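You operate a simulated robot arm through the tools that you are given. There is no shell and no other tool. Be economical: measure what you need, move in short steps, check, and stop when the job is done.

You run a simulated robot arm. Do the job below in one go: nothing can be reset, and whatever is moved stays where it is left.

Task
Put the black basket in the REJECT bay and push the blue one onto the post.
Fine: down till the collar catches; shut the lid.

It is judged by the outcome, as a careful person would: the job done as asked, and still so three seconds after it is handed in. It fails if anything else is knocked over, pushed out of place, dropped, spilled or broken. A push-on lid holds only when it is set on centred and level and pressed home; a screw cap is set on level and turned clockwise until tight.

Robot
A 7-joint arm with a two-finger parallel gripper, fixed in place. Base frame: the origin is at the foot of the arm, x ahead of it, y to its left, z up. Lengths are in cm, angles in rad, forces in N, time in s.
Its first joint turns from -1.152 to 1.152 rad. Payload 2.5 kg.
Tool frame: the origin (TCP) lies between the finger pads and is the grasp point; the fingertips stand 2.3 cm ahead of it; z points along the fingers, y is the line along which they close. Largest opening 9.4 cm; finger width 3.8, thickness 1; the body of the gripper, 5.4 by 9.6 cm, starts 3.9 cm behind the TCP.
Orientation is that of the tool frame in the base frame, as a unit quaternion [x, y, z, w]. With the fingers straight down and closing along the base's y, the tool's x points along the base's -x, its y along +y and its z along -z.

Tools
- The arm moves only by the tool servo_tool. Its argument "rows" is text: rows parted by semicolons, each of 6 numbers parted by spaces: the shift along the tool's x, y, z in units of 40 mm (1.0 is 40 mm), then the turn, a rotation vector about the tool's x, y, z in units of 6 degrees (1.0 is 6 degrees). In form: tx ty tz ax ay az; .... A call has 1 to 12 rows; each row shifts and turns the commanded pose from where the row before left it, along the tool's axes as they then stand. "fingers" is the gripper command, from -1 (fully open) to 1 (shut), values between in proportion, set as the call begins (left out, the last holds). A call with a number of a shift or a turn outside -1 to 1 is refused whole. A row lasts 0.2 s, in which the tool goes at most 5 cm and 0.15 rad; a call with a longer step from one row to the next is refused whole, and so is a gripper value outside its range. Where a pose cannot be reached the arm comes as near as it can. A force on the tool above 40 N (or 10 N above the force at the start of the call, whichever is more), or a blocked arm, ends the call early, and 0.2 s more pass. The fingers move at their own pace (about 10.8 cm/s each) and stop on an object; they squeeze with about 32 N. The grip force told is the motor's: it shows also when the fingers shut on nothing. Time passes only in rows, and 0.2 s behind the last, so rows that do not move let the fingers close. The reply holds the time, the measured pose of the TCP, the force on the tool along the base axes, the opening and the grip force, in the units named above and with some noise.
- Cameras (640 x 400 px; columns grow to the right, rows downward): "scene" is fixed at [9.79, -40.1, 53.33]; the picture's right is [0.94, -0.33, 0.00], its down [-0.22, -0.63, -0.74] and it looks along [0.25, 0.70, -0.67] (base axes); focal length 286 px, centre (320, 200). "wrist" rides on the gripper at [8.6, 1.6, -7.4] in the tool frame; the picture's right is [-0.18, 0.98, 0.00], its down [-0.58, -0.11, -0.81] and it looks along [-0.79, -0.15, 0.59] (tool axes); focal length 243 px, centre (320, 200). There is no depth. A picture from a camera that has moved, and an enlarged one, comes with that camera's place and axes in the base frame and with its lens.
- camera(camera): a new picture of that camera. It takes no simulated time.
- close_up(camera, box): a new picture of the part [left, top, right, bottom] of that camera's present view, enlarged. It takes no simulated time.
- close_job(): hands the job in; it is judged then, once.

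Work in short steps. Places have to be worked out from the pictures, the camera data and where the tool is seen: move nearer, look again, correct. Check each grasp and each placing, and mend what went wrong. You have 120 turns and 64 pictures in all, those below and enlarged ones among them. Open the gripper and draw the arm clear of the work before you hand the job in, unless the task says otherwise; then end with one line.

The tools are called after "Call:" as a command line: name --argument value ..., lists and objects as JSON in quotes. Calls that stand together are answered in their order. servo_tool: Moves the arm, as the interface text tells. Its arguments: {"type":"object","properties":{"rows":{"type":"string"},"fingers":{"type":"number"}},"required":["rows"]} The other tools are called the same way: camera (camera) takes a picture; close_up (camera, box) takes an enlarged picture of a part of a camera's view; close_job () hands the job in.

At the start:

```text
time_s: 0.0
eef_pos: [32.14, 10.66, 28.65]
orientation: [0.0, 1.0, 0.0, 0.0]
ft_force: [-0.9, -0.8, -0.1]
grip_width: 9.4
grasp_force: 0.1
```

scene: 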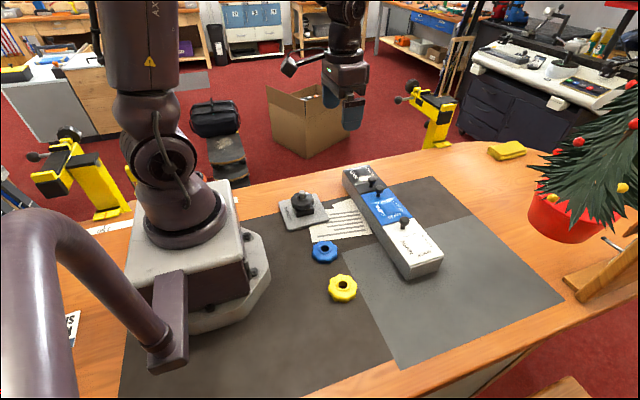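
wrist: 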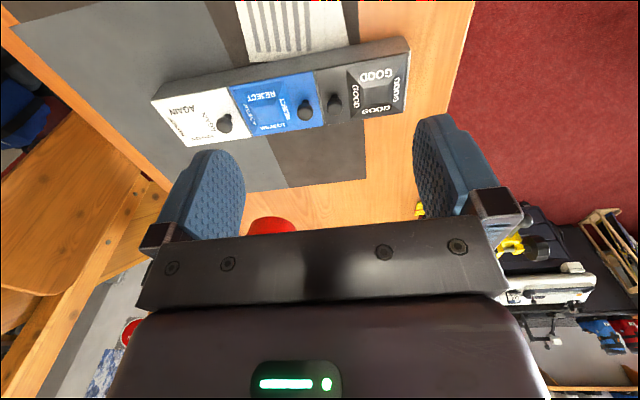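

The scene shows a post with something black on it, a blue and a yellow ring, and a three-bay box. I'll look closer.

Call:
close_up --camera "scene" --box '[260, 150, 460, 310]'

Call:
close_up --camera "scene" --box '[265, 175, 365, 238]'

Call:
close_up --camera "wrist" --box '[140, 20, 420, 195]'

```text
2.50 times, centred on (360, 230) of scene
camera zoom: at [9.79, -40.1, 53.33], right [0.94, -0.33, 0.0], down [-0.22, -0.63, -0.74], along [0.25, 0.7, -0.67], focal length 716 px, centre (220, 125)
```

zoom: 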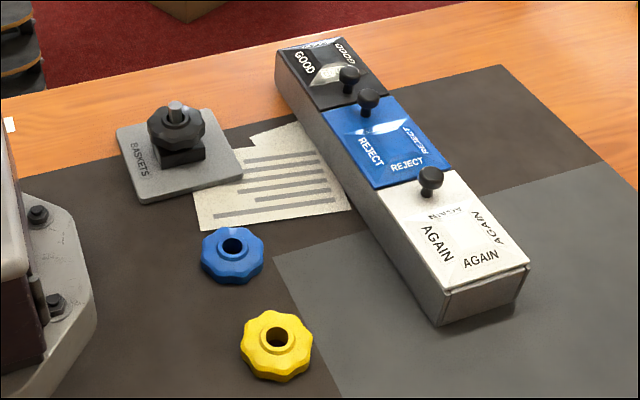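

```text
6.35 times, centred on (315, 206) of scene
camera zoom: at [9.79, -40.1, 53.33], right [0.94, -0.33, 0.0], down [-0.22, -0.63, -0.74], along [0.25, 0.7, -0.67], focal length 1819 px, centre (352, 159)
```

zoom: 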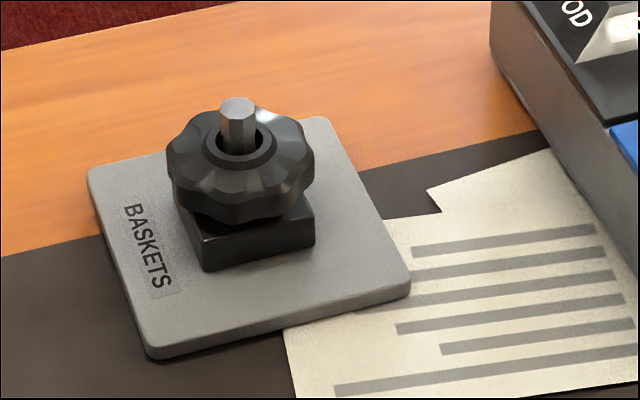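

```text
2.29 times, centred on (280, 108) of wrist
camera zoom: at [23.69, 12.42, 36.19], right [0.18, 0.98, 0.0], down [0.58, -0.11, 0.81], along [0.79, -0.15, -0.59], focal length 555 px, centre (411, 411)
```

zoom: 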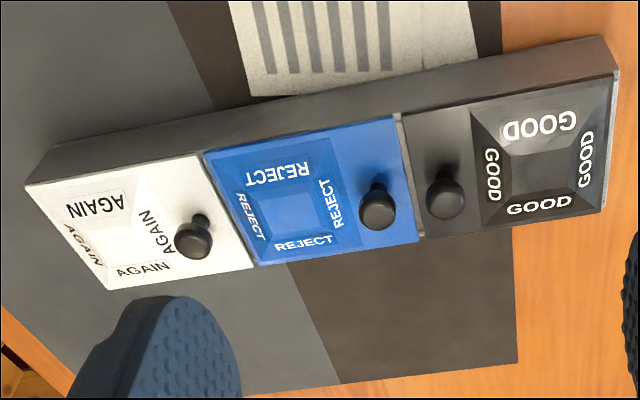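

Triangulating the REJECT knob from both cameras gives about (42, 7, 7.4). The mat corner comes out at z≈0, so the real work surface looks to be near z=0, not -25.2; I'll go by the pictures. I'll move for a nearer view of the bays.

Call:
servo_tool --rows "0.26 -0.48 0.73 0 0 0;0.26 -0.48 0.73 0 0 0;0.26 -0.48 0.73 0 0 0;0.26 -0.48 0.73 0 0 0" --fingers -1

Call:
camera --camera "wrist"

Call:
camera --camera "scene"

```text
time_s: 1.0
eef_pos: [28.04, 3.02, 17.11]
orientation: [0.001, 1.0, 0.0, 0.0]
ft_force: [-0.9, -0.5, -0.5]
grip_width: 9.41
grasp_force: 0.0
```

```text
58 pictures are left
camera wrist: at [19.53, 4.85, 24.59], right [0.18, 0.98, 0.0], down [0.58, -0.11, 0.81], along [0.79, -0.15, -0.59], focal length 243 px, centre (320, 200)
```

wrist: 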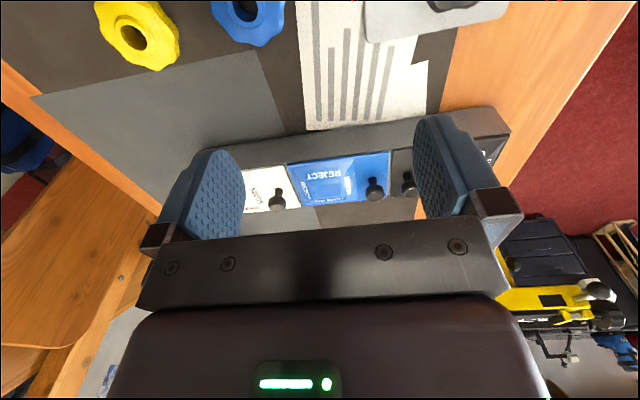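

```text
57 pictures are left
```

scene: 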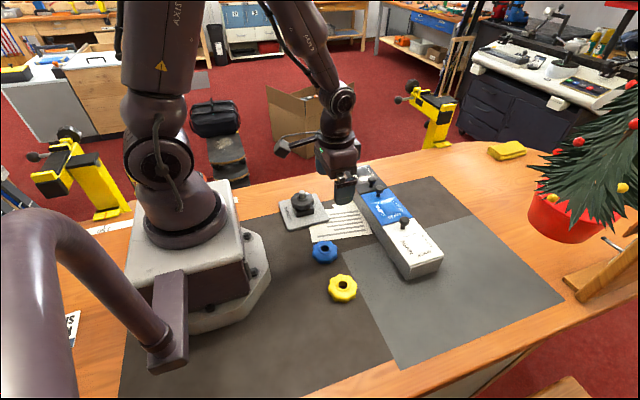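

The box bays are in view between the fingers. I'll enlarge the lids and the scene view for hinges or edges.

Call:
close_up --camera "wrist" --box '[230, 110, 430, 235]'

Call:
close_up --camera "scene" --box '[335, 160, 455, 285]'

```text
3.20 times, centred on (330, 172) of wrist
camera zoom: at [19.53, 4.85, 24.59], right [0.18, 0.98, 0.0], down [0.58, -0.11, 0.81], along [0.79, -0.15, -0.59], focal length 776 px, centre (288, 288)
```

zoom: 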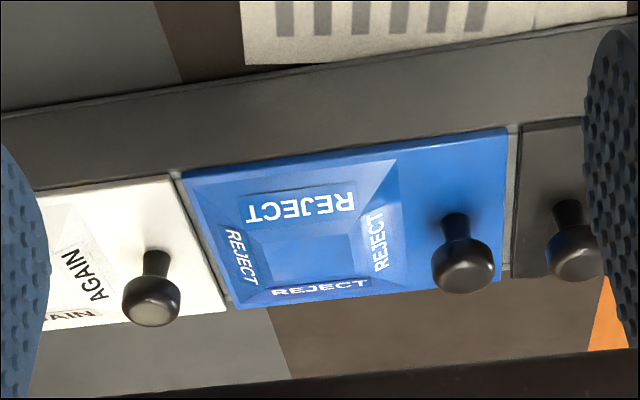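

```text
3.20 times, centred on (395, 222) of scene
camera zoom: at [9.79, -40.1, 53.33], right [0.94, -0.33, 0.0], down [-0.22, -0.63, -0.74], along [0.25, 0.7, -0.67], focal length 917 px, centre (80, 128)
```

zoom: 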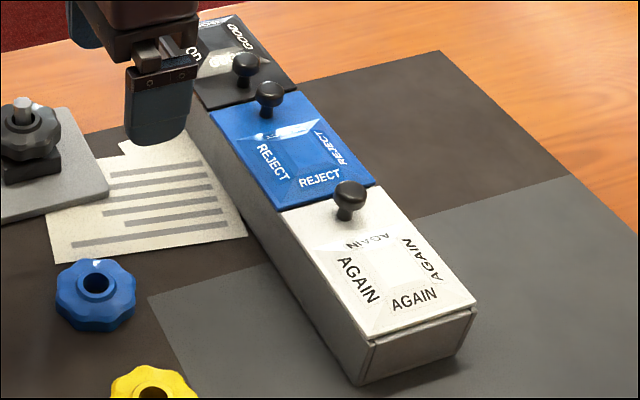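

The lid top is at z≈5, spanning x 38.3–46.8 and y −2.6–9.0. Its knob is at (42.2, 7.0, 7.4), which suggests a hinge at the −y edge. I'll turn the tool 90° so the fingers close along x and straddle the knob.

Call:
servo_tool --rows "0 0 0 0 0 1;0 0 0 0 0 1;0 0 0 0 0 1;0 0 0 0 0 1;0 0 0 0 0 1;0 0 0 0 0 1;0 0 0 0 0 1;0 0 0 0 0 1;0 0 0 0 0 1;0 0 0 0 0 1;0 0 0 0 0 1;0 0 0 0 0 1"

Call:
servo_tool --rows "0 0 0 0 0 1;0 0 0 0 0 1;0 0 0 0 0 1;0 0 0 0 0 0"

```text
time_s: 3.6
eef_pos: [28.02, 3.06, 16.98]
orientation: [0.589, 0.808, 0.0, 0.0]
ft_force: [-0.2, -0.7, 0.3]
grip_width: 9.4
grasp_force: 0.1
```

```text
time_s: 4.6
eef_pos: [28.02, 2.95, 16.92]
orientation: [0.708, 0.706, -0.001, 0.0]
ft_force: [-0.3, -0.2, 0.5]
grip_width: 9.36
grasp_force: 0.1
```

Turned as intended: tool x is now +y and tool y is +x. I'll move above the knob with partly open fingers and look.

Call:
servo_tool --rows "0.2525 0.8875 0.245 0 0 0;0.2525 0.8875 0.245 0 0 0;0.2525 0.8875 0.245 0 0 0;0.2525 0.8875 0.245 0 0 0;0 0 0 0 0 0" --fingers -0.2

Call:
camera --camera "wrist"

Call:
close_up --camera "scene" --box '[335, 130, 455, 285]'

```text
time_s: 5.8
eef_pos: [42.44, 7.01, 13.16]
orientation: [0.708, 0.707, 0.0, 0.0]
ft_force: [0.0, -0.4, -0.1]
grip_width: 5.66
grasp_force: 0.0
```

```text
54 pictures are left
camera wrist: at [44.14, 15.84, 20.72], right [0.98, -0.18, 0.0], down [-0.11, -0.58, 0.81], along [-0.15, -0.79, -0.59], focal length 243 px, centre (320, 200)
```

wrist: 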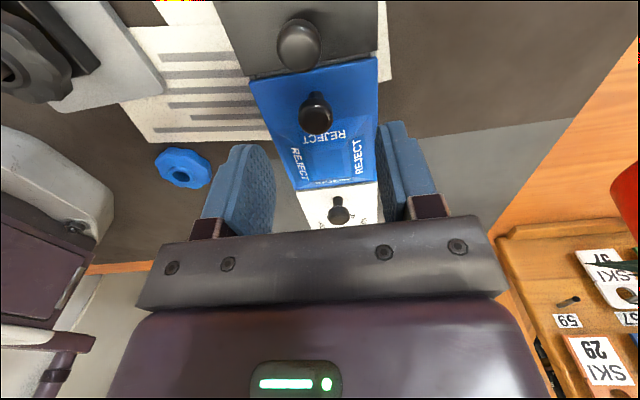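

```text
2.58 times, centred on (395, 208) of scene
camera zoom: at [9.8, -40.1, 53.33], right [0.94, -0.33, 0.0], down [-0.22, -0.63, -0.74], along [0.25, 0.7, -0.67], focal length 739 px, centre (126, 181)
```

zoom: 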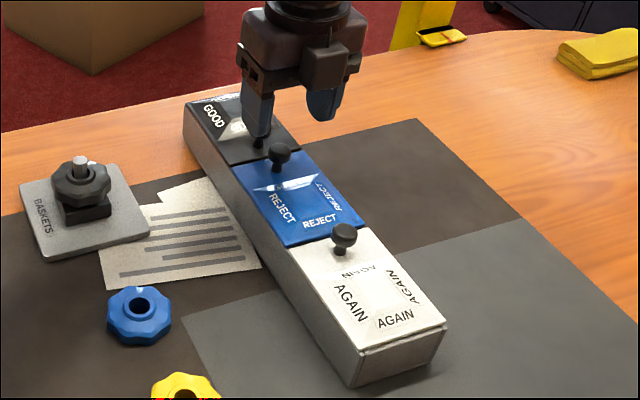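

The knob ray from this view hits about (42.2, 7.3), between the fingers. I'll lower to z≈8 and close.

Call:
servo_tool --rows "0.05 0 0.32 0 0 0;0 0 0.32 0 0 0;0 0 0.32 0 0 0;0 0 0.32 0 0 0;0 0 0 0 0 0"

Call:
close_up --camera "scene" --box '[355, 150, 425, 220]'

```text
time_s: 7.0
eef_pos: [42.24, 7.21, 7.87]
orientation: [0.707, 0.707, 0.001, 0.0]
ft_force: [0.0, 1.0, 0.0]
grip_width: 5.64
grasp_force: 0.1
```

```text
5.71 times, centred on (390, 185) of scene
camera zoom: at [9.79, -40.1, 53.33], right [0.94, -0.33, 0.0], down [-0.22, -0.63, -0.74], along [0.25, 0.7, -0.67], focal length 1637 px, centre (-80, 286)
```

zoom: 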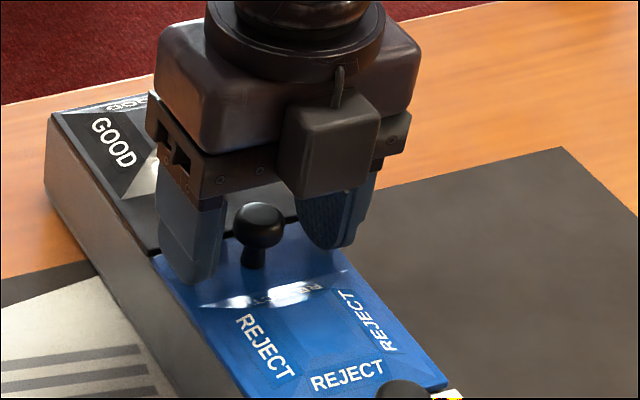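

The knob stands between the fingers. I'll close and lift a little, to see how the lid behaves.

Call:
servo_tool --rows "0 0 0 0 0 0;0 0 0 0 0 0;0 0 0 0 0 0" --fingers 1

Call:
servo_tool --rows "0 0 -0.12 0 0 0;-0.02 0 -0.12 0 0 0;-0.02 0 -0.12 0 0 0;-0.03 0 -0.12 0 0 0;0 0 0 0 0 0"

Call:
close_up --camera "scene" --box '[345, 140, 445, 240]'

```text
time_s: 7.8
eef_pos: [42.07, 7.07, 8.0]
orientation: [0.707, 0.707, -0.001, -0.001]
ft_force: [-13.1, -1.8, 7.0]
grip_width: 2.13
grasp_force: 31.8
```

```text
time_s: 9.0
eef_pos: [42.07, 6.87, 9.85]
orientation: [0.707, 0.707, -0.002, -0.001]
ft_force: [0.1, -1.5, -31.7]
grip_width: 2.13
grasp_force: 32.4
```

```text
4.00 times, centred on (395, 190) of scene
camera zoom: at [9.81, -40.1, 53.33], right [0.94, -0.33, 0.0], down [-0.22, -0.63, -0.74], along [0.25, 0.7, -0.67], focal length 1146 px, centre (20, 240)
```

zoom: 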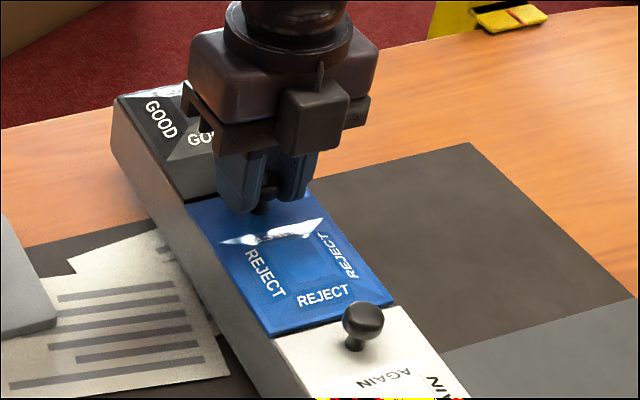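

Force rose to about −32 N and the lid appears nearly flat. I'll look closer from both cameras before going on.

Call:
close_up --camera "scene" --box '[375, 165, 425, 225]'

Call:
camera --camera "wrist"

```text
6.67 times, centred on (400, 195) of scene
camera zoom: at [9.81, -40.1, 53.33], right [0.94, -0.33, 0.0], down [-0.22, -0.63, -0.74], along [0.25, 0.7, -0.67], focal length 1910 px, centre (-213, 233)
```

zoom: 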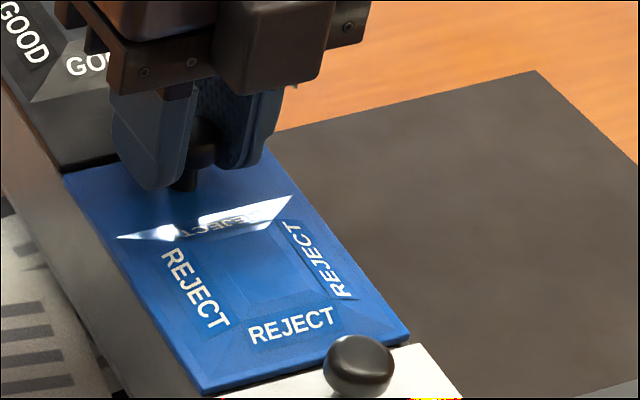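

```text
49 pictures are left
camera wrist: at [43.86, 15.66, 17.23], right [0.98, -0.18, 0.0], down [-0.11, -0.58, 0.81], along [-0.15, -0.79, -0.59], focal length 243 px, centre (320, 200)
```

wrist: 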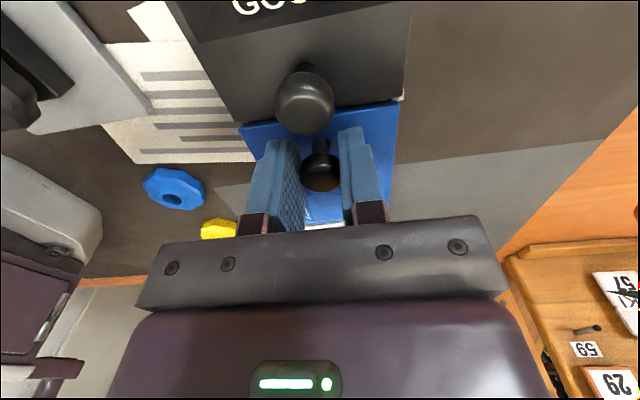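

The lid looks evenly raised by about 0.7 cm but is still held, with some slip on the knob. I'll dwell one row to read the force and check whether the lid stays.

Call:
servo_tool --rows "0 0 0 0 0 0;0 0 0 0 0 0"

Call:
close_up --camera "wrist" --box '[230, 80, 420, 240]'

```text
time_s: 9.6
eef_pos: [42.1, 6.91, 9.63]
orientation: [0.707, 0.707, -0.002, -0.001]
ft_force: [-0.7, -1.1, -31.1]
grip_width: 2.13
grasp_force: 31.5
```

```text
2.50 times, centred on (325, 160) of wrist
camera zoom: at [43.88, 15.66, 17.24], right [0.98, -0.18, 0.0], down [-0.11, -0.58, 0.81], along [-0.15, -0.79, -0.59], focal length 606 px, centre (308, 300)
```

zoom: 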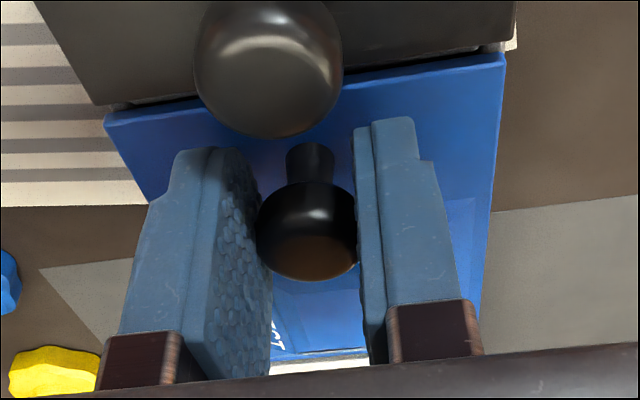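

The knob still sits well inside the fingers and the lid is up around 1 cm, pulled with a steady 31 N. I'll keep pulling gently upward.

Call:
servo_tool --rows "0 0 -0.1 0 0 0;0 0 -0.1 0 0 0;0 0 -0.1 0 0 0;0 0 0 0 0 0"

Call:
close_up --camera "scene" --box '[345, 140, 445, 240]'

```text
time_s: 10.6
eef_pos: [42.24, 6.74, 10.89]
orientation: [0.707, 0.708, -0.002, 0.0]
ft_force: [-0.5, -2.0, -31.6]
grip_width: 2.11
grasp_force: 32.3
```

```text
4.00 times, centred on (395, 190) of scene
camera zoom: at [9.81, -40.1, 53.33], right [0.94, -0.33, 0.0], down [-0.22, -0.63, -0.74], along [0.25, 0.7, -0.67], focal length 1146 px, centre (20, 240)
```

zoom: 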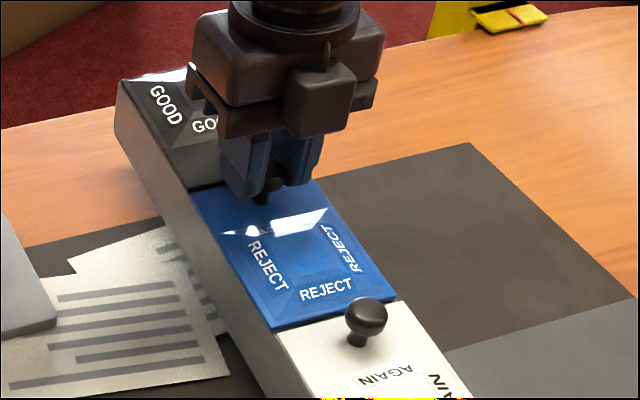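

The AGAIN knob and the GOOD corner shifted too, so pulling straight up lifts the whole box rather than the lid. I'll set it back down gently along the same path.

Call:
servo_tool --rows "0.02 0 0.1 0 0 0;0.01 0 0.1 0 0 0;0.01 0 0.1 0 0 0;0.01 0 0.1 0 0 0;0.01 0 0.1 0 0 0;0.01 0 0.1 0 0 0;0 0 0.1 0 0 0;0 0 0.05 0 0 0;0 0 0 0 0 0"

Call:
close_up --camera "scene" --box '[335, 160, 455, 285]'

```text
time_s: 12.0
eef_pos: [42.34, 7.12, 9.18]
orientation: [0.708, 0.706, 0.001, -0.002]
ft_force: [-1.5, -0.6, 3.0]
grip_width: 2.16
grasp_force: 32.3
stopped in row 6: the force on the tool passed its limit (the readings are from after the stop); the commanded pose is now the measured one
```

```text
3.20 times, centred on (395, 222) of scene
camera zoom: at [9.79, -40.1, 53.33], right [0.94, -0.33, 0.0], down [-0.22, -0.63, -0.74], along [0.25, 0.7, -0.67], focal length 917 px, centre (80, 128)
```

zoom: 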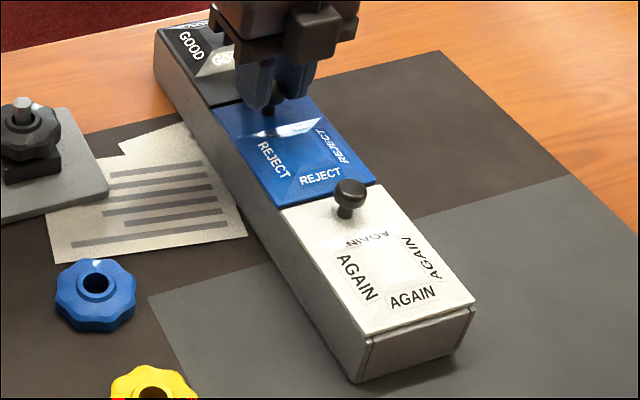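

The box reads as back in its place, with contact force as it landed. I'll release the knob, rise and take a view of the lids' edges to find how they open.

Call:
servo_tool --rows "0 0 0 0 0 0;0 0 0 0 0 0;0 0 -0.5 0 0 0;1 0 -0.8 0 0 0;1 0 -0.6 0 0 0;0.5 0 0 0 0 0;0 0 0 0 0 0" --fingers -0.5

Call:
camera --camera "wrist"

Call:
close_up --camera "scene" --box '[335, 160, 455, 285]'

```text
refused: row 4 steps farther than a row can; nothing moved
```

```text
45 pictures are left
camera wrist: at [44.09, 15.99, 16.7], right [0.98, -0.19, 0.0], down [-0.11, -0.58, 0.8], along [-0.15, -0.79, -0.59], focal length 243 px, centre (320, 200)
```

wrist: 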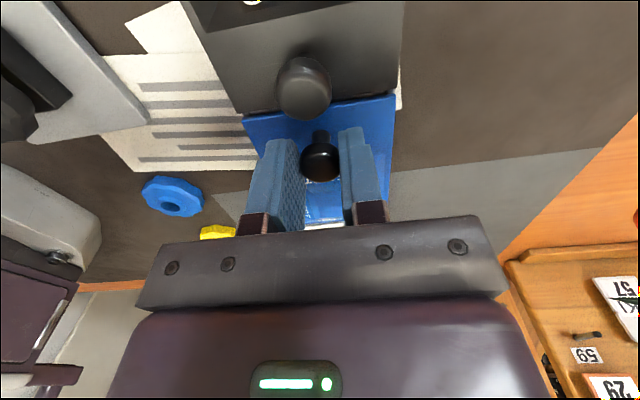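

```text
3.20 times, centred on (395, 222) of scene
camera zoom: at [9.79, -40.1, 53.33], right [0.94, -0.33, 0.0], down [-0.22, -0.63, -0.74], along [0.25, 0.7, -0.67], focal length 917 px, centre (80, 128)
```

zoom: 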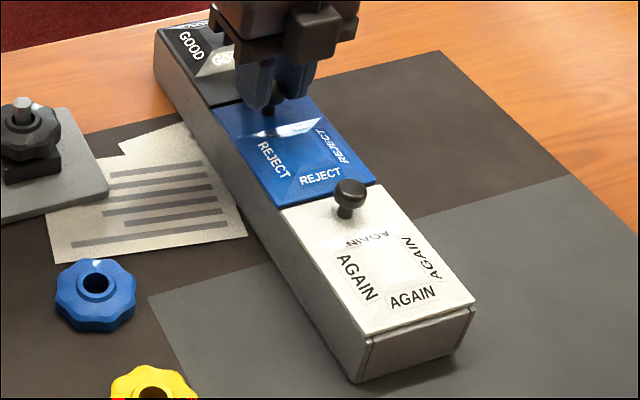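

The move was refused for step length. I'll release and rise with shorter steps.

Call:
servo_tool --rows "0 0 0 0 0 0;0 0 0 0 0 0;0 0 -0.6 0 0 0;0 0 -0.8 0 0 0;0.8 0 -0.4 0 0 0;0.8 0 0 0 0 0;0.6 0 0 0 0 0;0 0 0 0 0 0" --fingers -0.5

Call:
camera --camera "wrist"

Call:
close_up --camera "scene" --box '[335, 160, 455, 285]'

```text
time_s: 13.8
eef_pos: [42.67, 15.98, 16.56]
orientation: [0.707, 0.707, 0.001, -0.001]
ft_force: [-0.1, -0.2, 0.2]
grip_width: 7.05
grasp_force: 0.1
```

```text
43 pictures are left
camera wrist: at [44.31, 24.79, 24.06], right [0.98, -0.19, 0.0], down [-0.11, -0.58, 0.8], along [-0.15, -0.79, -0.59], focal length 243 px, centre (320, 200)
```

wrist: 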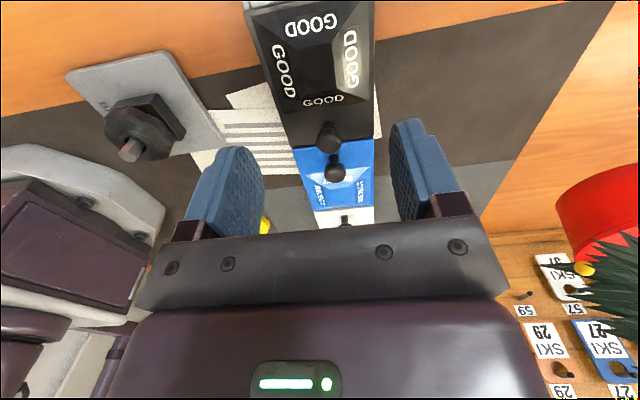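

```text
3.20 times, centred on (395, 222) of scene
camera zoom: at [9.8, -40.1, 53.33], right [0.94, -0.33, 0.0], down [-0.22, -0.63, -0.74], along [0.25, 0.7, -0.67], focal length 917 px, centre (80, 128)
```

zoom: 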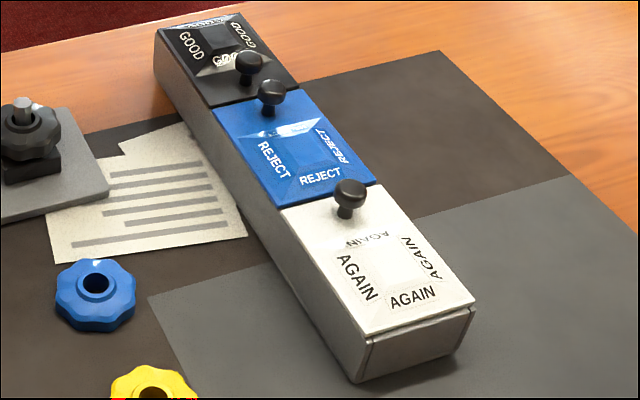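

The box is back where it was. Now a detailed look at the lid edges.

Call:
close_up --camera "scene" --box '[360, 160, 420, 235]'

Call:
close_up --camera "wrist" --box '[270, 90, 400, 235]'

Call:
close_up --camera "scene" --box '[380, 215, 455, 285]'

```text
5.33 times, centred on (390, 198) of scene
camera zoom: at [9.8, -40.1, 53.33], right [0.94, -0.33, 0.0], down [-0.22, -0.63, -0.74], along [0.25, 0.7, -0.67], focal length 1528 px, centre (-53, 213)
```

zoom: 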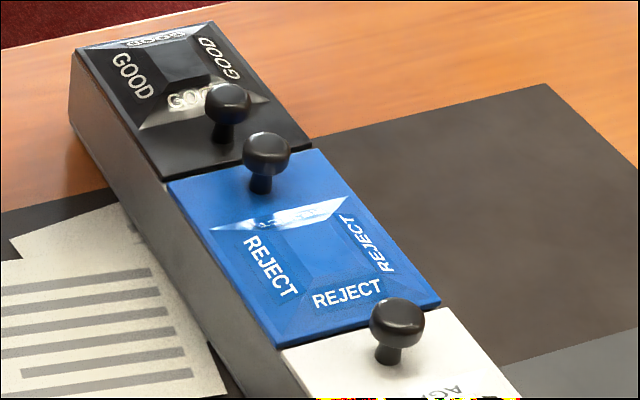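

```text
2.76 times, centred on (335, 162) of wrist
camera zoom: at [44.31, 24.79, 24.06], right [0.98, -0.19, 0.0], down [-0.11, -0.58, 0.8], along [-0.15, -0.79, -0.59], focal length 669 px, centre (279, 303)
```

zoom: 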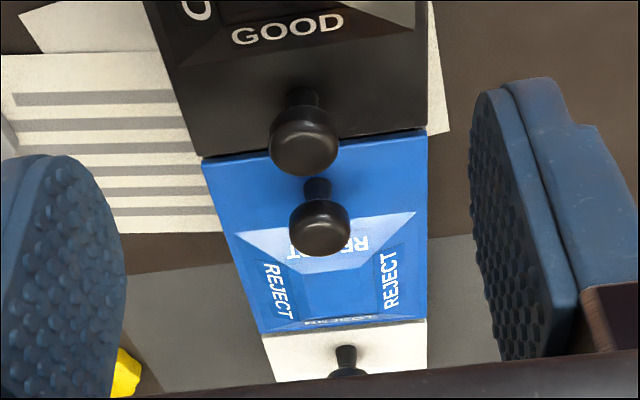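

```text
5.71 times, centred on (418, 250) of scene
camera zoom: at [9.8, -40.1, 53.33], right [0.94, -0.33, 0.0], down [-0.22, -0.63, -0.74], along [0.25, 0.7, -0.67], focal length 1637 px, centre (-237, -86)
```

zoom: 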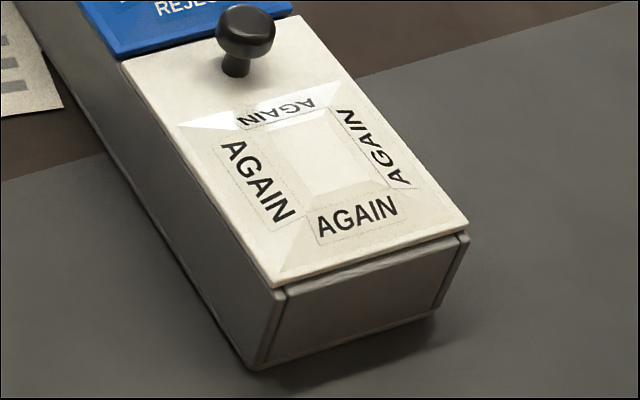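

The box side walls run to the lid edges and no hinge can be seen. I'll re-grip the knob, a bit lower, and test for sliding with very small moves while watching the force.

Call:
servo_tool --rows "-0.74 -0.05 0 0 0 0;-0.74 -0.05 0 0 0 0;-0.75 -0.03 0.2 0 0 0;0 0 0.75 0 0 0;0 0 0.6 0 0 0;0 0 0.45 0 0 0;0 0 0.2 0 0 0;0 0 0 0 0 0" --fingers -0.3

Call:
servo_tool --rows "0 0 0 0 0 0;0 0 0 0 0 0;0 0 0 0 0 0" --fingers 1

Call:
servo_tool --rows "0 0.03 0 0 0 0;0 0.03 0 0 0 0;0 0 0 0 0 0"

```text
time_s: 15.4
eef_pos: [41.81, 7.12, 7.76]
orientation: [0.708, 0.707, 0.001, -0.003]
ft_force: [-2.2, -0.4, 3.5]
grip_width: 6.02
grasp_force: 0.1
stopped in row 8: the force on the tool passed its limit (the readings are from after the stop); the commanded pose is now the measured one
```

```text
time_s: 16.2
eef_pos: [41.9, 7.15, 7.78]
orientation: [0.707, 0.707, 0.002, -0.001]
ft_force: [-0.5, 0.8, 6.8]
grip_width: 2.14
grasp_force: 32.5
```

```text
time_s: 17.1
eef_pos: [42.05, 7.19, 7.81]
orientation: [0.708, 0.707, 0.002, -0.002]
ft_force: [-1.2, -1.1, 8.6]
grip_width: 2.13
grasp_force: 32.2
```

Moving +x met almost no force so far. I'll carry on a bit further that way.

Call:
servo_tool --rows "0 0.05 -0.02 0 0 0;0 0.05 0 0 0 0;0 0.05 0 0 0 0;0 0 0 0 0 0"

Call:
close_up --camera "scene" --box '[345, 140, 445, 240]'

```text
time_s: 17.9
eef_pos: [42.35, 7.13, 7.72]
orientation: [0.708, 0.706, -0.003, -0.006]
ft_force: [-6.7, 0.4, 5.8]
grip_width: 2.17
grasp_force: 32.0
stopped in row 4: the force on the tool passed its limit (the readings are from after the stop); the commanded pose is now the measured one
```

```text
4.00 times, centred on (395, 190) of scene
camera zoom: at [9.79, -40.1, 53.33], right [0.94, -0.33, 0.0], down [-0.22, -0.63, -0.74], along [0.25, 0.7, -0.67], focal length 1146 px, centre (20, 240)
```

zoom: 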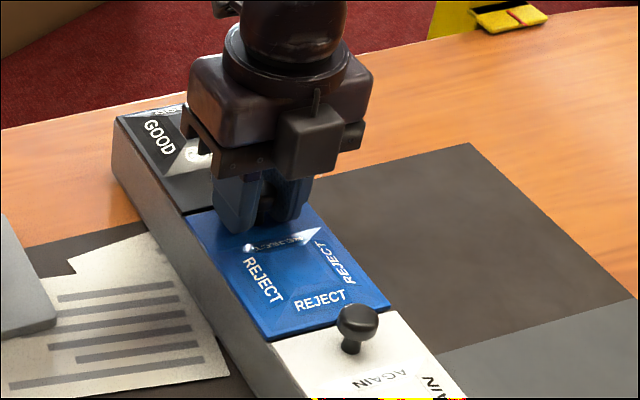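

+x is blocked (force limit reached at 42.35). I'll go back to centre and test −y instead.

Call:
servo_tool --rows "0 -0.06 -0.03 0 0 0;-0.05 0 0 0 0 0;-0.05 0 0 0 0 0;0 0 0 0 0 0"

Call:
servo_tool --rows "-0.06 0 0 0 0 0;-0.06 0 0 0 0 0;0 0 0 0 0 0"

```text
time_s: 18.9
eef_pos: [42.07, 7.05, 7.86]
orientation: [0.707, 0.708, -0.002, -0.008]
ft_force: [0.7, 21.1, 0.0]
grip_width: 2.15
grasp_force: 32.2
```

```text
time_s: 19.7
eef_pos: [42.12, 6.68, 7.8]
orientation: [0.706, 0.708, 0.001, -0.007]
ft_force: [-0.4, 26.3, -0.1]
grip_width: 2.15
grasp_force: 32.2
```

−y meets 21–26 N, so that is blocked as well. I'll check the picture for any shift of lid or box.

Call:
close_up --camera "scene" --box '[345, 140, 445, 240]'

```text
4.00 times, centred on (395, 190) of scene
camera zoom: at [9.8, -40.1, 53.33], right [0.94, -0.33, 0.0], down [-0.22, -0.63, -0.74], along [0.25, 0.7, -0.67], focal length 1146 px, centre (20, 240)
```

zoom: 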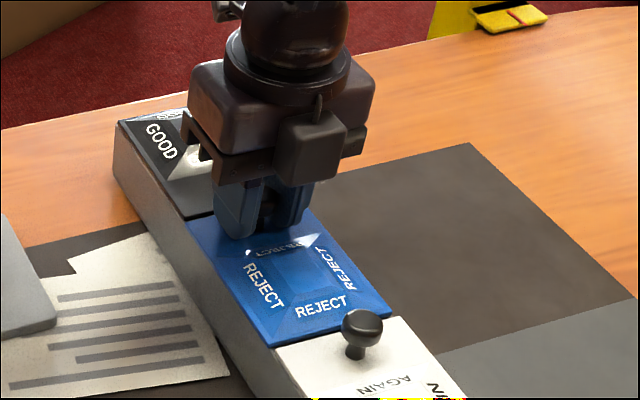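

The box itself crept about 0.3 cm toward −y. I'll push it back the same amount, which also tests +y.

Call:
servo_tool --rows "0.06 0 0 0 0 0;0.06 0 0 0 0 0;0.06 0 0 0 0 0;0.05 0 0 0 0 0;0 0 0 0 0 0"

Call:
servo_tool --rows "0.05 0 0 0 0 0;0.04 0 0 0 0 0;0 0 0 0 0 0"

Call:
close_up --camera "scene" --box '[345, 140, 445, 240]'

```text
time_s: 20.9
eef_pos: [42.22, 6.71, 7.76]
orientation: [0.709, 0.705, -0.004, -0.002]
ft_force: [-1.7, -24.4, -0.9]
grip_width: 2.12
grasp_force: 31.8
```

```text
time_s: 21.7
eef_pos: [42.23, 7.4, 7.85]
orientation: [0.709, 0.705, -0.002, -0.005]
ft_force: [-1.2, -22.9, 0.0]
grip_width: 2.15
grasp_force: 32.0
```

```text
4.00 times, centred on (395, 190) of scene
camera zoom: at [9.8, -40.1, 53.33], right [0.94, -0.33, 0.0], down [-0.22, -0.63, -0.74], along [0.25, 0.7, -0.67], focal length 1146 px, centre (20, 240)
```

zoom: 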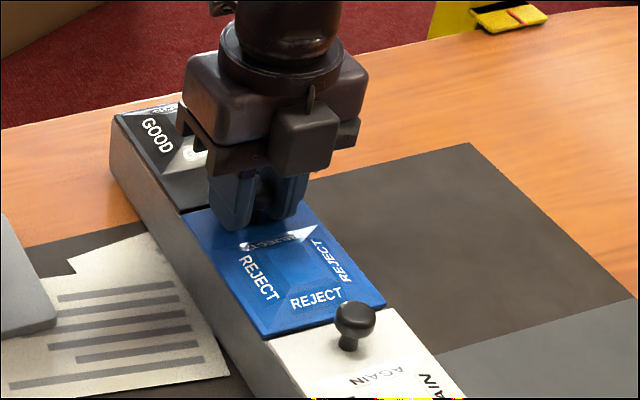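

The lid slides neither way and the box is back to within a couple of mm. Next I'll test whether the knob turns, with a small counter-clockwise twist.

Call:
servo_tool --rows "-0.04 0 0 0 0 0;0 0 0 0 0 -0.7;0 0 0 0 0 -0.7;0 0 0 0 0 -0.7;0 0 0 0 0 0"

Call:
close_up --camera "scene" --box '[345, 140, 445, 240]'

```text
time_s: 22.9
eef_pos: [42.09, 7.57, 7.93]
orientation: [0.624, 0.781, -0.001, -0.008]
ft_force: [0.7, 0.0, 0.4]
grip_width: 2.15
grasp_force: 31.8
```

```text
4.00 times, centred on (395, 190) of scene
camera zoom: at [9.81, -40.1, 53.33], right [0.94, -0.33, 0.0], down [-0.22, -0.63, -0.74], along [0.25, 0.7, -0.67], focal length 1146 px, centre (20, 240)
```

zoom: 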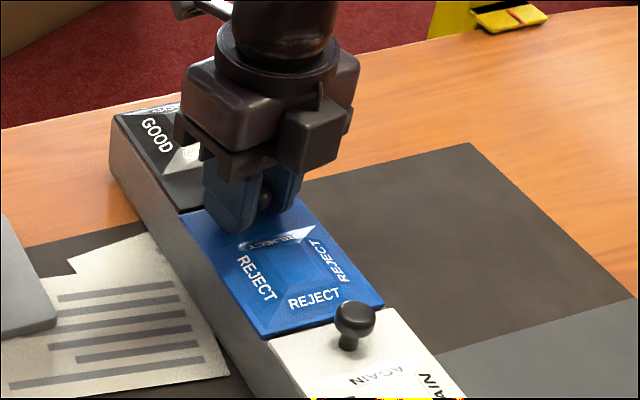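

The box hasn't turned, but the REJECT lid's near corner seems to have shifted slightly. I'll zoom in on it.

Call:
close_up --camera "scene" --box '[380, 180, 450, 240]'

```text
6.67 times, centred on (415, 210) of scene
camera zoom: at [9.81, -40.1, 53.33], right [0.94, -0.33, 0.0], down [-0.22, -0.63, -0.74], along [0.25, 0.7, -0.67], focal length 1910 px, centre (-313, 133)
```

zoom: 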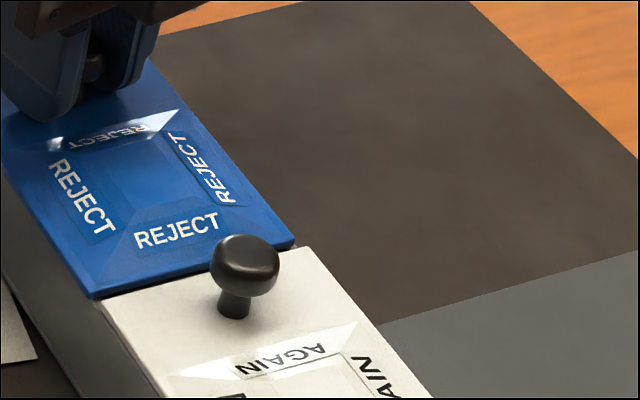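

The edges remain parallel, so the lid hasn't rotated. I'll twist further and then try a small lift, watching the force.

Call:
servo_tool --rows "0 0 0 0 0 -1;0 0 0 0 0 -1;0 0 0 0 0 -1;0 0 0 0 0 -1;0 0 0 0 0 -1;0 0 0 0 0 -1;0 0 0 0 0 -1;0 0 0 0 0 0"

Call:
servo_tool --rows "0 0 -0.06 0 0 0;0 0 -0.06 0 0 0;0 0 0 0 0 0"

Call:
close_up --camera "scene" --box '[345, 140, 445, 240]'

```text
time_s: 24.4
eef_pos: [42.09, 7.34, 8.04]
orientation: [0.353, 0.936, 0.0, -0.01]
ft_force: [-3.3, 1.1, 4.6]
grip_width: 2.14
grasp_force: 32.1
stopped in row 7: the force on the tool passed its limit (the readings are from after the stop); the commanded pose is now the measured one
```

```text
time_s: 25.2
eef_pos: [42.04, 7.31, 8.28]
orientation: [0.354, 0.935, -0.003, -0.011]
ft_force: [-1.5, -1.4, -0.2]
grip_width: 2.15
grasp_force: 32.2
```

```text
4.00 times, centred on (395, 190) of scene
camera zoom: at [9.81, -40.1, 53.33], right [0.94, -0.33, 0.0], down [-0.22, -0.63, -0.74], along [0.25, 0.7, -0.67], focal length 1146 px, centre (20, 240)
```

zoom: 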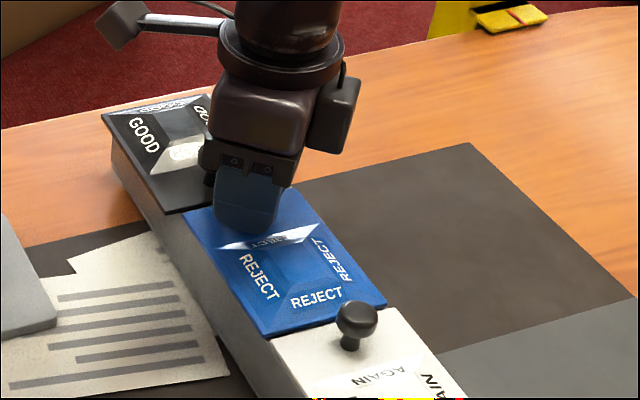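

The GOOD lid appears shifted toward −x: a finger must have pushed its knob during the turn. That shows the lids move sideways, so I'll look closely.

Call:
close_up --camera "scene" --box '[355, 155, 415, 215]'

Call:
camera --camera "wrist"

```text
6.67 times, centred on (385, 185) of scene
camera zoom: at [9.81, -40.1, 53.33], right [0.94, -0.33, 0.0], down [-0.22, -0.63, -0.74], along [0.25, 0.7, -0.67], focal length 1910 px, centre (-113, 300)
```

zoom: 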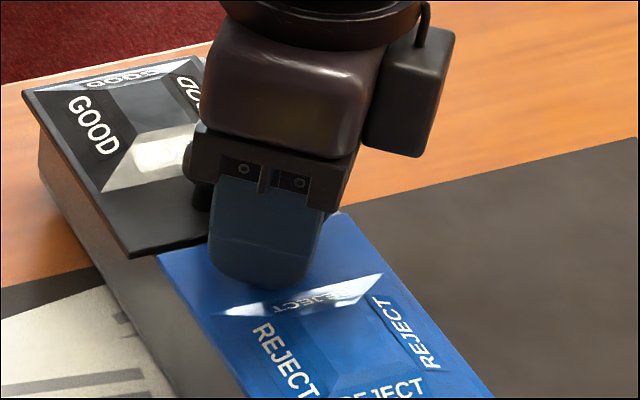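

```text
31 pictures are left
camera wrist: at [36.76, 14.35, 16.01], right [0.79, 0.62, -0.01], down [0.38, -0.47, 0.8], along [0.48, -0.63, -0.61], focal length 243 px, centre (320, 200)
```

wrist: 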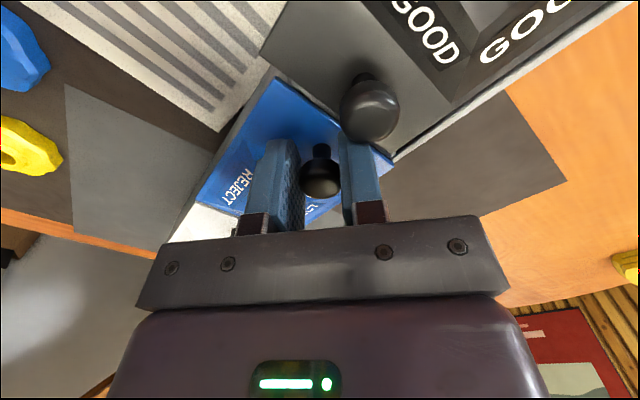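

The GOOD lid slid about 1 cm toward −x, so the lids slide that way and the +x side has a stop. I'll turn the fingers back, away from GOOD's knob, then slide REJECT toward −x a little.

Call:
servo_tool --rows "0 0 0 0 0 1;0 0 0 0 0 1;0 0 0 0 0 1;0 0 0 0 0 1;0 0 0 0 0 1;0 0 0 0 0 1;0 0 0 0 0 1;0 0 0 0 0 1;0 0 0 0 0 0.1;0 0 0 0 0 0"

Call:
servo_tool --rows "0 -0.05 0 0 0 0;0 -0.1 0 0 0 0;0 -0.1 0 0 0 0;0 0 0 0 0 0"

Call:
close_up --camera "scene" --box '[345, 140, 445, 240]'

```text
time_s: 27.4
eef_pos: [42.24, 7.38, 8.69]
orientation: [0.708, 0.706, -0.002, -0.007]
ft_force: [-0.7, -2.3, 25.2]
grip_width: 2.15
grasp_force: 31.9
```

```text
time_s: 28.4
eef_pos: [41.11, 7.44, 8.73]
orientation: [0.706, 0.709, -0.002, -0.009]
ft_force: [1.0, 8.0, 25.5]
grip_width: 2.15
grasp_force: 32.6
```

```text
4.00 times, centred on (395, 190) of scene
camera zoom: at [9.78, -40.1, 53.33], right [0.94, -0.33, 0.0], down [-0.22, -0.63, -0.74], along [0.25, 0.7, -0.67], focal length 1146 px, centre (20, 240)
```

zoom: 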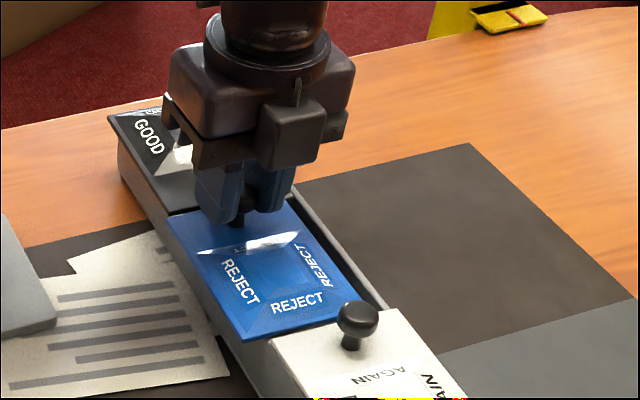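

The REJECT lid slides open toward −x. I'll keep sliding it and ease off the downward load a touch.

Call:
servo_tool --rows "-0.02 -0.2 -0.04 0 0 0;0 -0.25 -0.04 0 0 0;0 -0.25 0 0 0 0;0 -0.25 0 0 0 0;0 0 0 0 0 0"

Call:
close_up --camera "scene" --box '[325, 140, 445, 240]'

```text
time_s: 29.6
eef_pos: [37.35, 7.18, 8.92]
orientation: [0.706, 0.708, -0.005, -0.008]
ft_force: [-0.3, -2.4, -18.0]
grip_width: 2.13
grasp_force: 32.0
```

```text
4.00 times, centred on (385, 190) of scene
camera zoom: at [9.8, -40.1, 53.33], right [0.94, -0.33, 0.0], down [-0.22, -0.63, -0.74], along [0.25, 0.7, -0.67], focal length 1146 px, centre (60, 240)
```

zoom: 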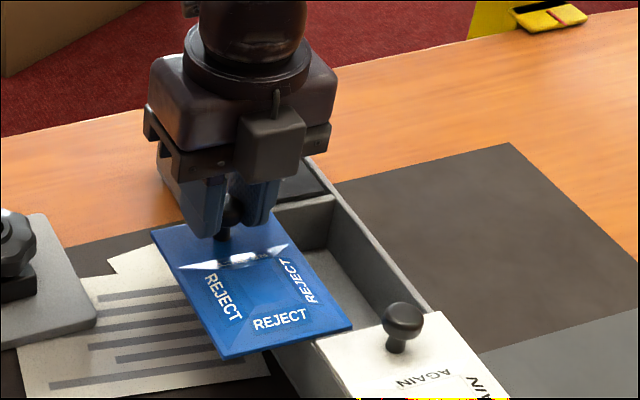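

About 5 cm is open and the bay is visible. I'll slide some 2.4 cm further.

Call:
servo_tool --rows "0 -0.2 0.04 0 0 0;0 -0.2 0 0 0 0;0 -0.2 0 0 0 0;0 0 0 0 0 0"

Call:
close_up --camera "scene" --box '[325, 140, 445, 240]'

```text
time_s: 30.6
eef_pos: [34.92, 7.18, 8.75]
orientation: [0.706, 0.708, -0.004, -0.008]
ft_force: [0.6, -10.2, -12.4]
grip_width: 2.13
grasp_force: 32.2
```

```text
4.00 times, centred on (385, 190) of scene
camera zoom: at [9.8, -40.1, 53.33], right [0.94, -0.33, 0.0], down [-0.22, -0.63, -0.74], along [0.25, 0.7, -0.67], focal length 1146 px, centre (60, 240)
```

zoom: 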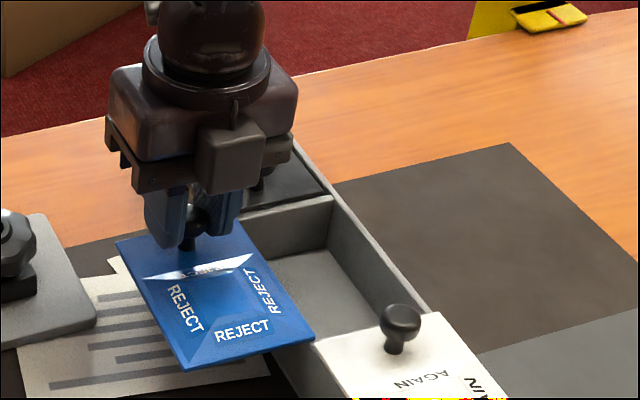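

The bay is open by about 7 cm. I'll release the knob and rise clear, then check that the lid stays.

Call:
servo_tool --rows "0 0 0.03 0 0 0;0 0 0 0 0 0;0 0 -0.6 0 0 0;0 0 -0.8 0 0 0;0 0 -0.8 0 0 0;0 0 0 0 0 0" --fingers -0.5

Call:
close_up --camera "scene" --box '[325, 140, 445, 240]'

```text
time_s: 32.0
eef_pos: [34.85, 7.24, 17.62]
orientation: [0.707, 0.708, -0.004, -0.008]
ft_force: [-0.1, 0.6, -0.1]
grip_width: 7.03
grasp_force: 0.1
```

```text
4.00 times, centred on (385, 190) of scene
camera zoom: at [9.79, -40.1, 53.33], right [0.94, -0.33, 0.0], down [-0.22, -0.63, -0.74], along [0.25, 0.7, -0.67], focal length 1146 px, centre (60, 240)
```

zoom: 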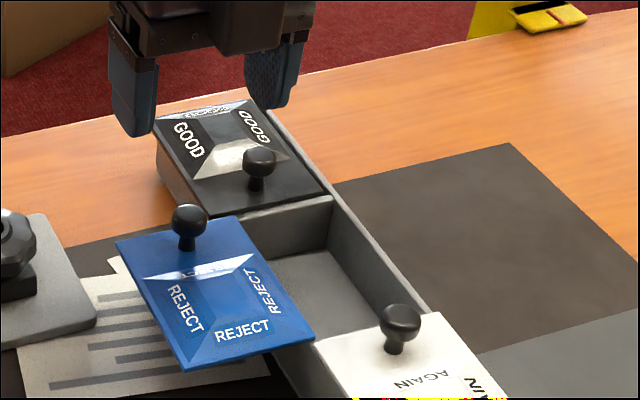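

The lid holds open. GOOD's lid still stands about 0.8 cm open, so I'll grip its knob at about (41.4, 10.9) and slide it home to +x.

Call:
servo_tool --rows "0.3 0.55 0 0 0 0;0.3 0.55 0 0 0 0;0.3 0.54 0 0 0 0;0 0 0.6 0 0 0;0 0 0.6 0 0 0;0 0 0.6 0 0 0;0 0 0.5 0 0 0;0 0 0 0 0 0" --fingers -0.3

Call:
close_up --camera "wrist" --box '[220, 80, 420, 240]'

```text
time_s: 33.8
eef_pos: [41.36, 10.71, 8.17]
orientation: [0.707, 0.707, -0.004, -0.007]
ft_force: [0.9, -0.2, 0.5]
grip_width: 6.13
grasp_force: 0.0
```

```text
2.50 times, centred on (320, 160) of wrist
camera zoom: at [43.25, 19.39, 15.66], right [0.98, -0.18, -0.02], down [-0.09, -0.59, 0.8], along [-0.16, -0.79, -0.59], focal length 606 px, centre (320, 300)
```

zoom: 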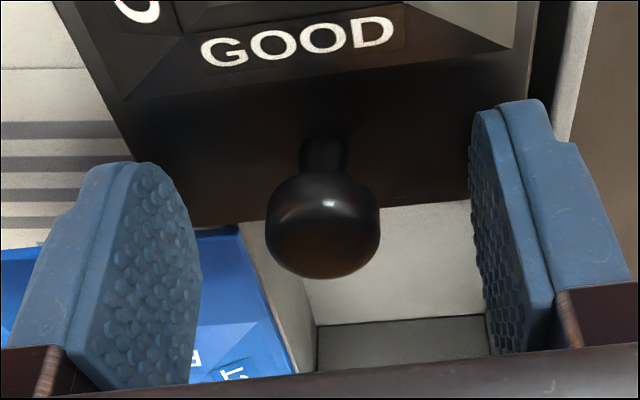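

Well centred on GOOD's knob. I'll close and slide toward +x until it meets the stop.

Call:
servo_tool --rows "0 0 0 0 0 0;0 0 0 0 0 0;0 0 0 0 0 0" --fingers 1

Call:
servo_tool --rows "0 0.05 0 0 0 0;0 0.05 0 0 0 0;0 0.04 0 0 0 0;0 0.03 0 0 0 0;0 0 0 0 0 0"

Call:
servo_tool --rows "0 0.04 0 0 0 0;0 0.04 0 0 0 0;0 0 0 0 0 0"

Call:
close_up --camera "scene" --box '[325, 140, 445, 240]'

```text
time_s: 34.6
eef_pos: [41.43, 10.7, 8.13]
orientation: [0.706, 0.708, -0.005, -0.007]
ft_force: [0.8, -0.2, -0.9]
grip_width: 2.11
grasp_force: 31.9
```

```text
time_s: 35.8
eef_pos: [42.17, 10.65, 8.05]
orientation: [0.707, 0.707, -0.005, -0.007]
ft_force: [-0.7, -12.3, -0.1]
grip_width: 2.12
grasp_force: 32.0
```

```text
time_s: 36.6
eef_pos: [42.41, 10.86, 8.2]
orientation: [0.706, 0.708, -0.005, -0.009]
ft_force: [0.1, -6.3, 0.3]
grip_width: 2.11
grasp_force: 32.2
```

```text
4.00 times, centred on (385, 190) of scene
camera zoom: at [9.8, -40.1, 53.33], right [0.94, -0.33, 0.0], down [-0.22, -0.63, -0.74], along [0.25, 0.7, -0.67], focal length 1146 px, centre (60, 240)
```

zoom: 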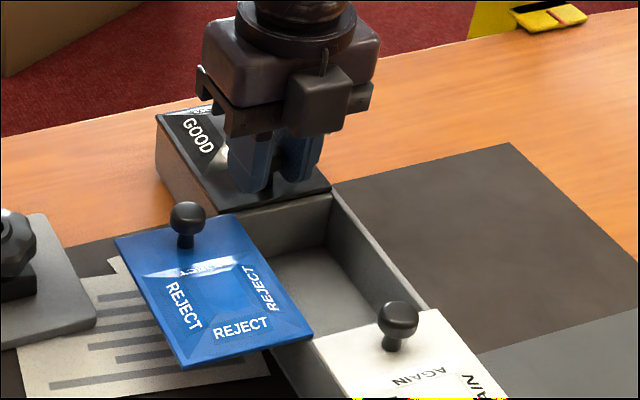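

GOOD is nearly home, but with no stop force yet. I'll push a little more in x and nudge back −y slightly, since the box crept about 3 mm to +y.

Call:
servo_tool --rows "-0.05 0.02 0 0 0 0;-0.05 0.03 0 0 0 0;-0.05 0.03 0 0 0 0;-0.04 0 0 0 0 0;0 0 0 0 0 0"

Call:
servo_tool --rows "-0.05 0.0 0 0 0 0;-0.03 0 0 0 0 0;0 0 0 0 0 0"

Call:
close_up --camera "scene" --box '[325, 140, 445, 240]'

```text
time_s: 37.8
eef_pos: [42.75, 10.11, 8.22]
orientation: [0.706, 0.708, -0.002, -0.009]
ft_force: [0.2, 13.9, -0.1]
grip_width: 2.13
grasp_force: 31.9
```

```text
time_s: 38.6
eef_pos: [42.81, 9.97, 8.23]
orientation: [0.706, 0.708, -0.002, -0.008]
ft_force: [-0.9, 15.1, 9.7]
grip_width: 2.14
grasp_force: 32.4
```

```text
4.00 times, centred on (385, 190) of scene
camera zoom: at [9.79, -40.1, 53.33], right [0.94, -0.33, 0.0], down [-0.22, -0.63, -0.74], along [0.25, 0.7, -0.67], focal length 1146 px, centre (60, 240)
```

zoom: 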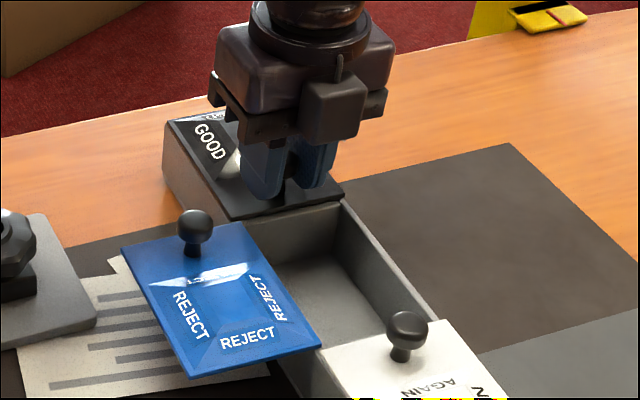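

GOOD's lid is flush now, but the box overshot about 0.5 cm to −y. I'll nudge it back +y.

Call:
servo_tool --rows "0.07 0 0 0 0 0;0.07 0 0 0 0 0;0.06 0 0 0 0 0;0.05 0 0 0 0 0;0 0 0 0 0 0"

Call:
close_up --camera "scene" --box '[325, 140, 445, 240]'

```text
time_s: 39.8
eef_pos: [42.49, 10.7, 8.07]
orientation: [0.707, 0.707, -0.006, -0.007]
ft_force: [0.1, -20.2, 3.3]
grip_width: 2.1
grasp_force: 31.8
```

```text
4.00 times, centred on (385, 190) of scene
camera zoom: at [9.79, -40.1, 53.33], right [0.94, -0.33, 0.0], down [-0.22, -0.63, -0.74], along [0.25, 0.7, -0.67], focal length 1146 px, centre (60, 240)
```

zoom: 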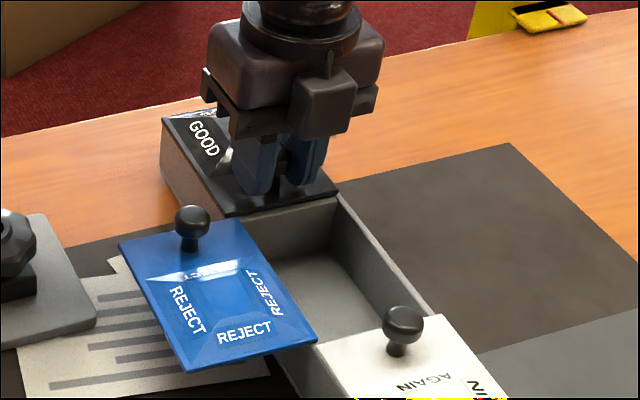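

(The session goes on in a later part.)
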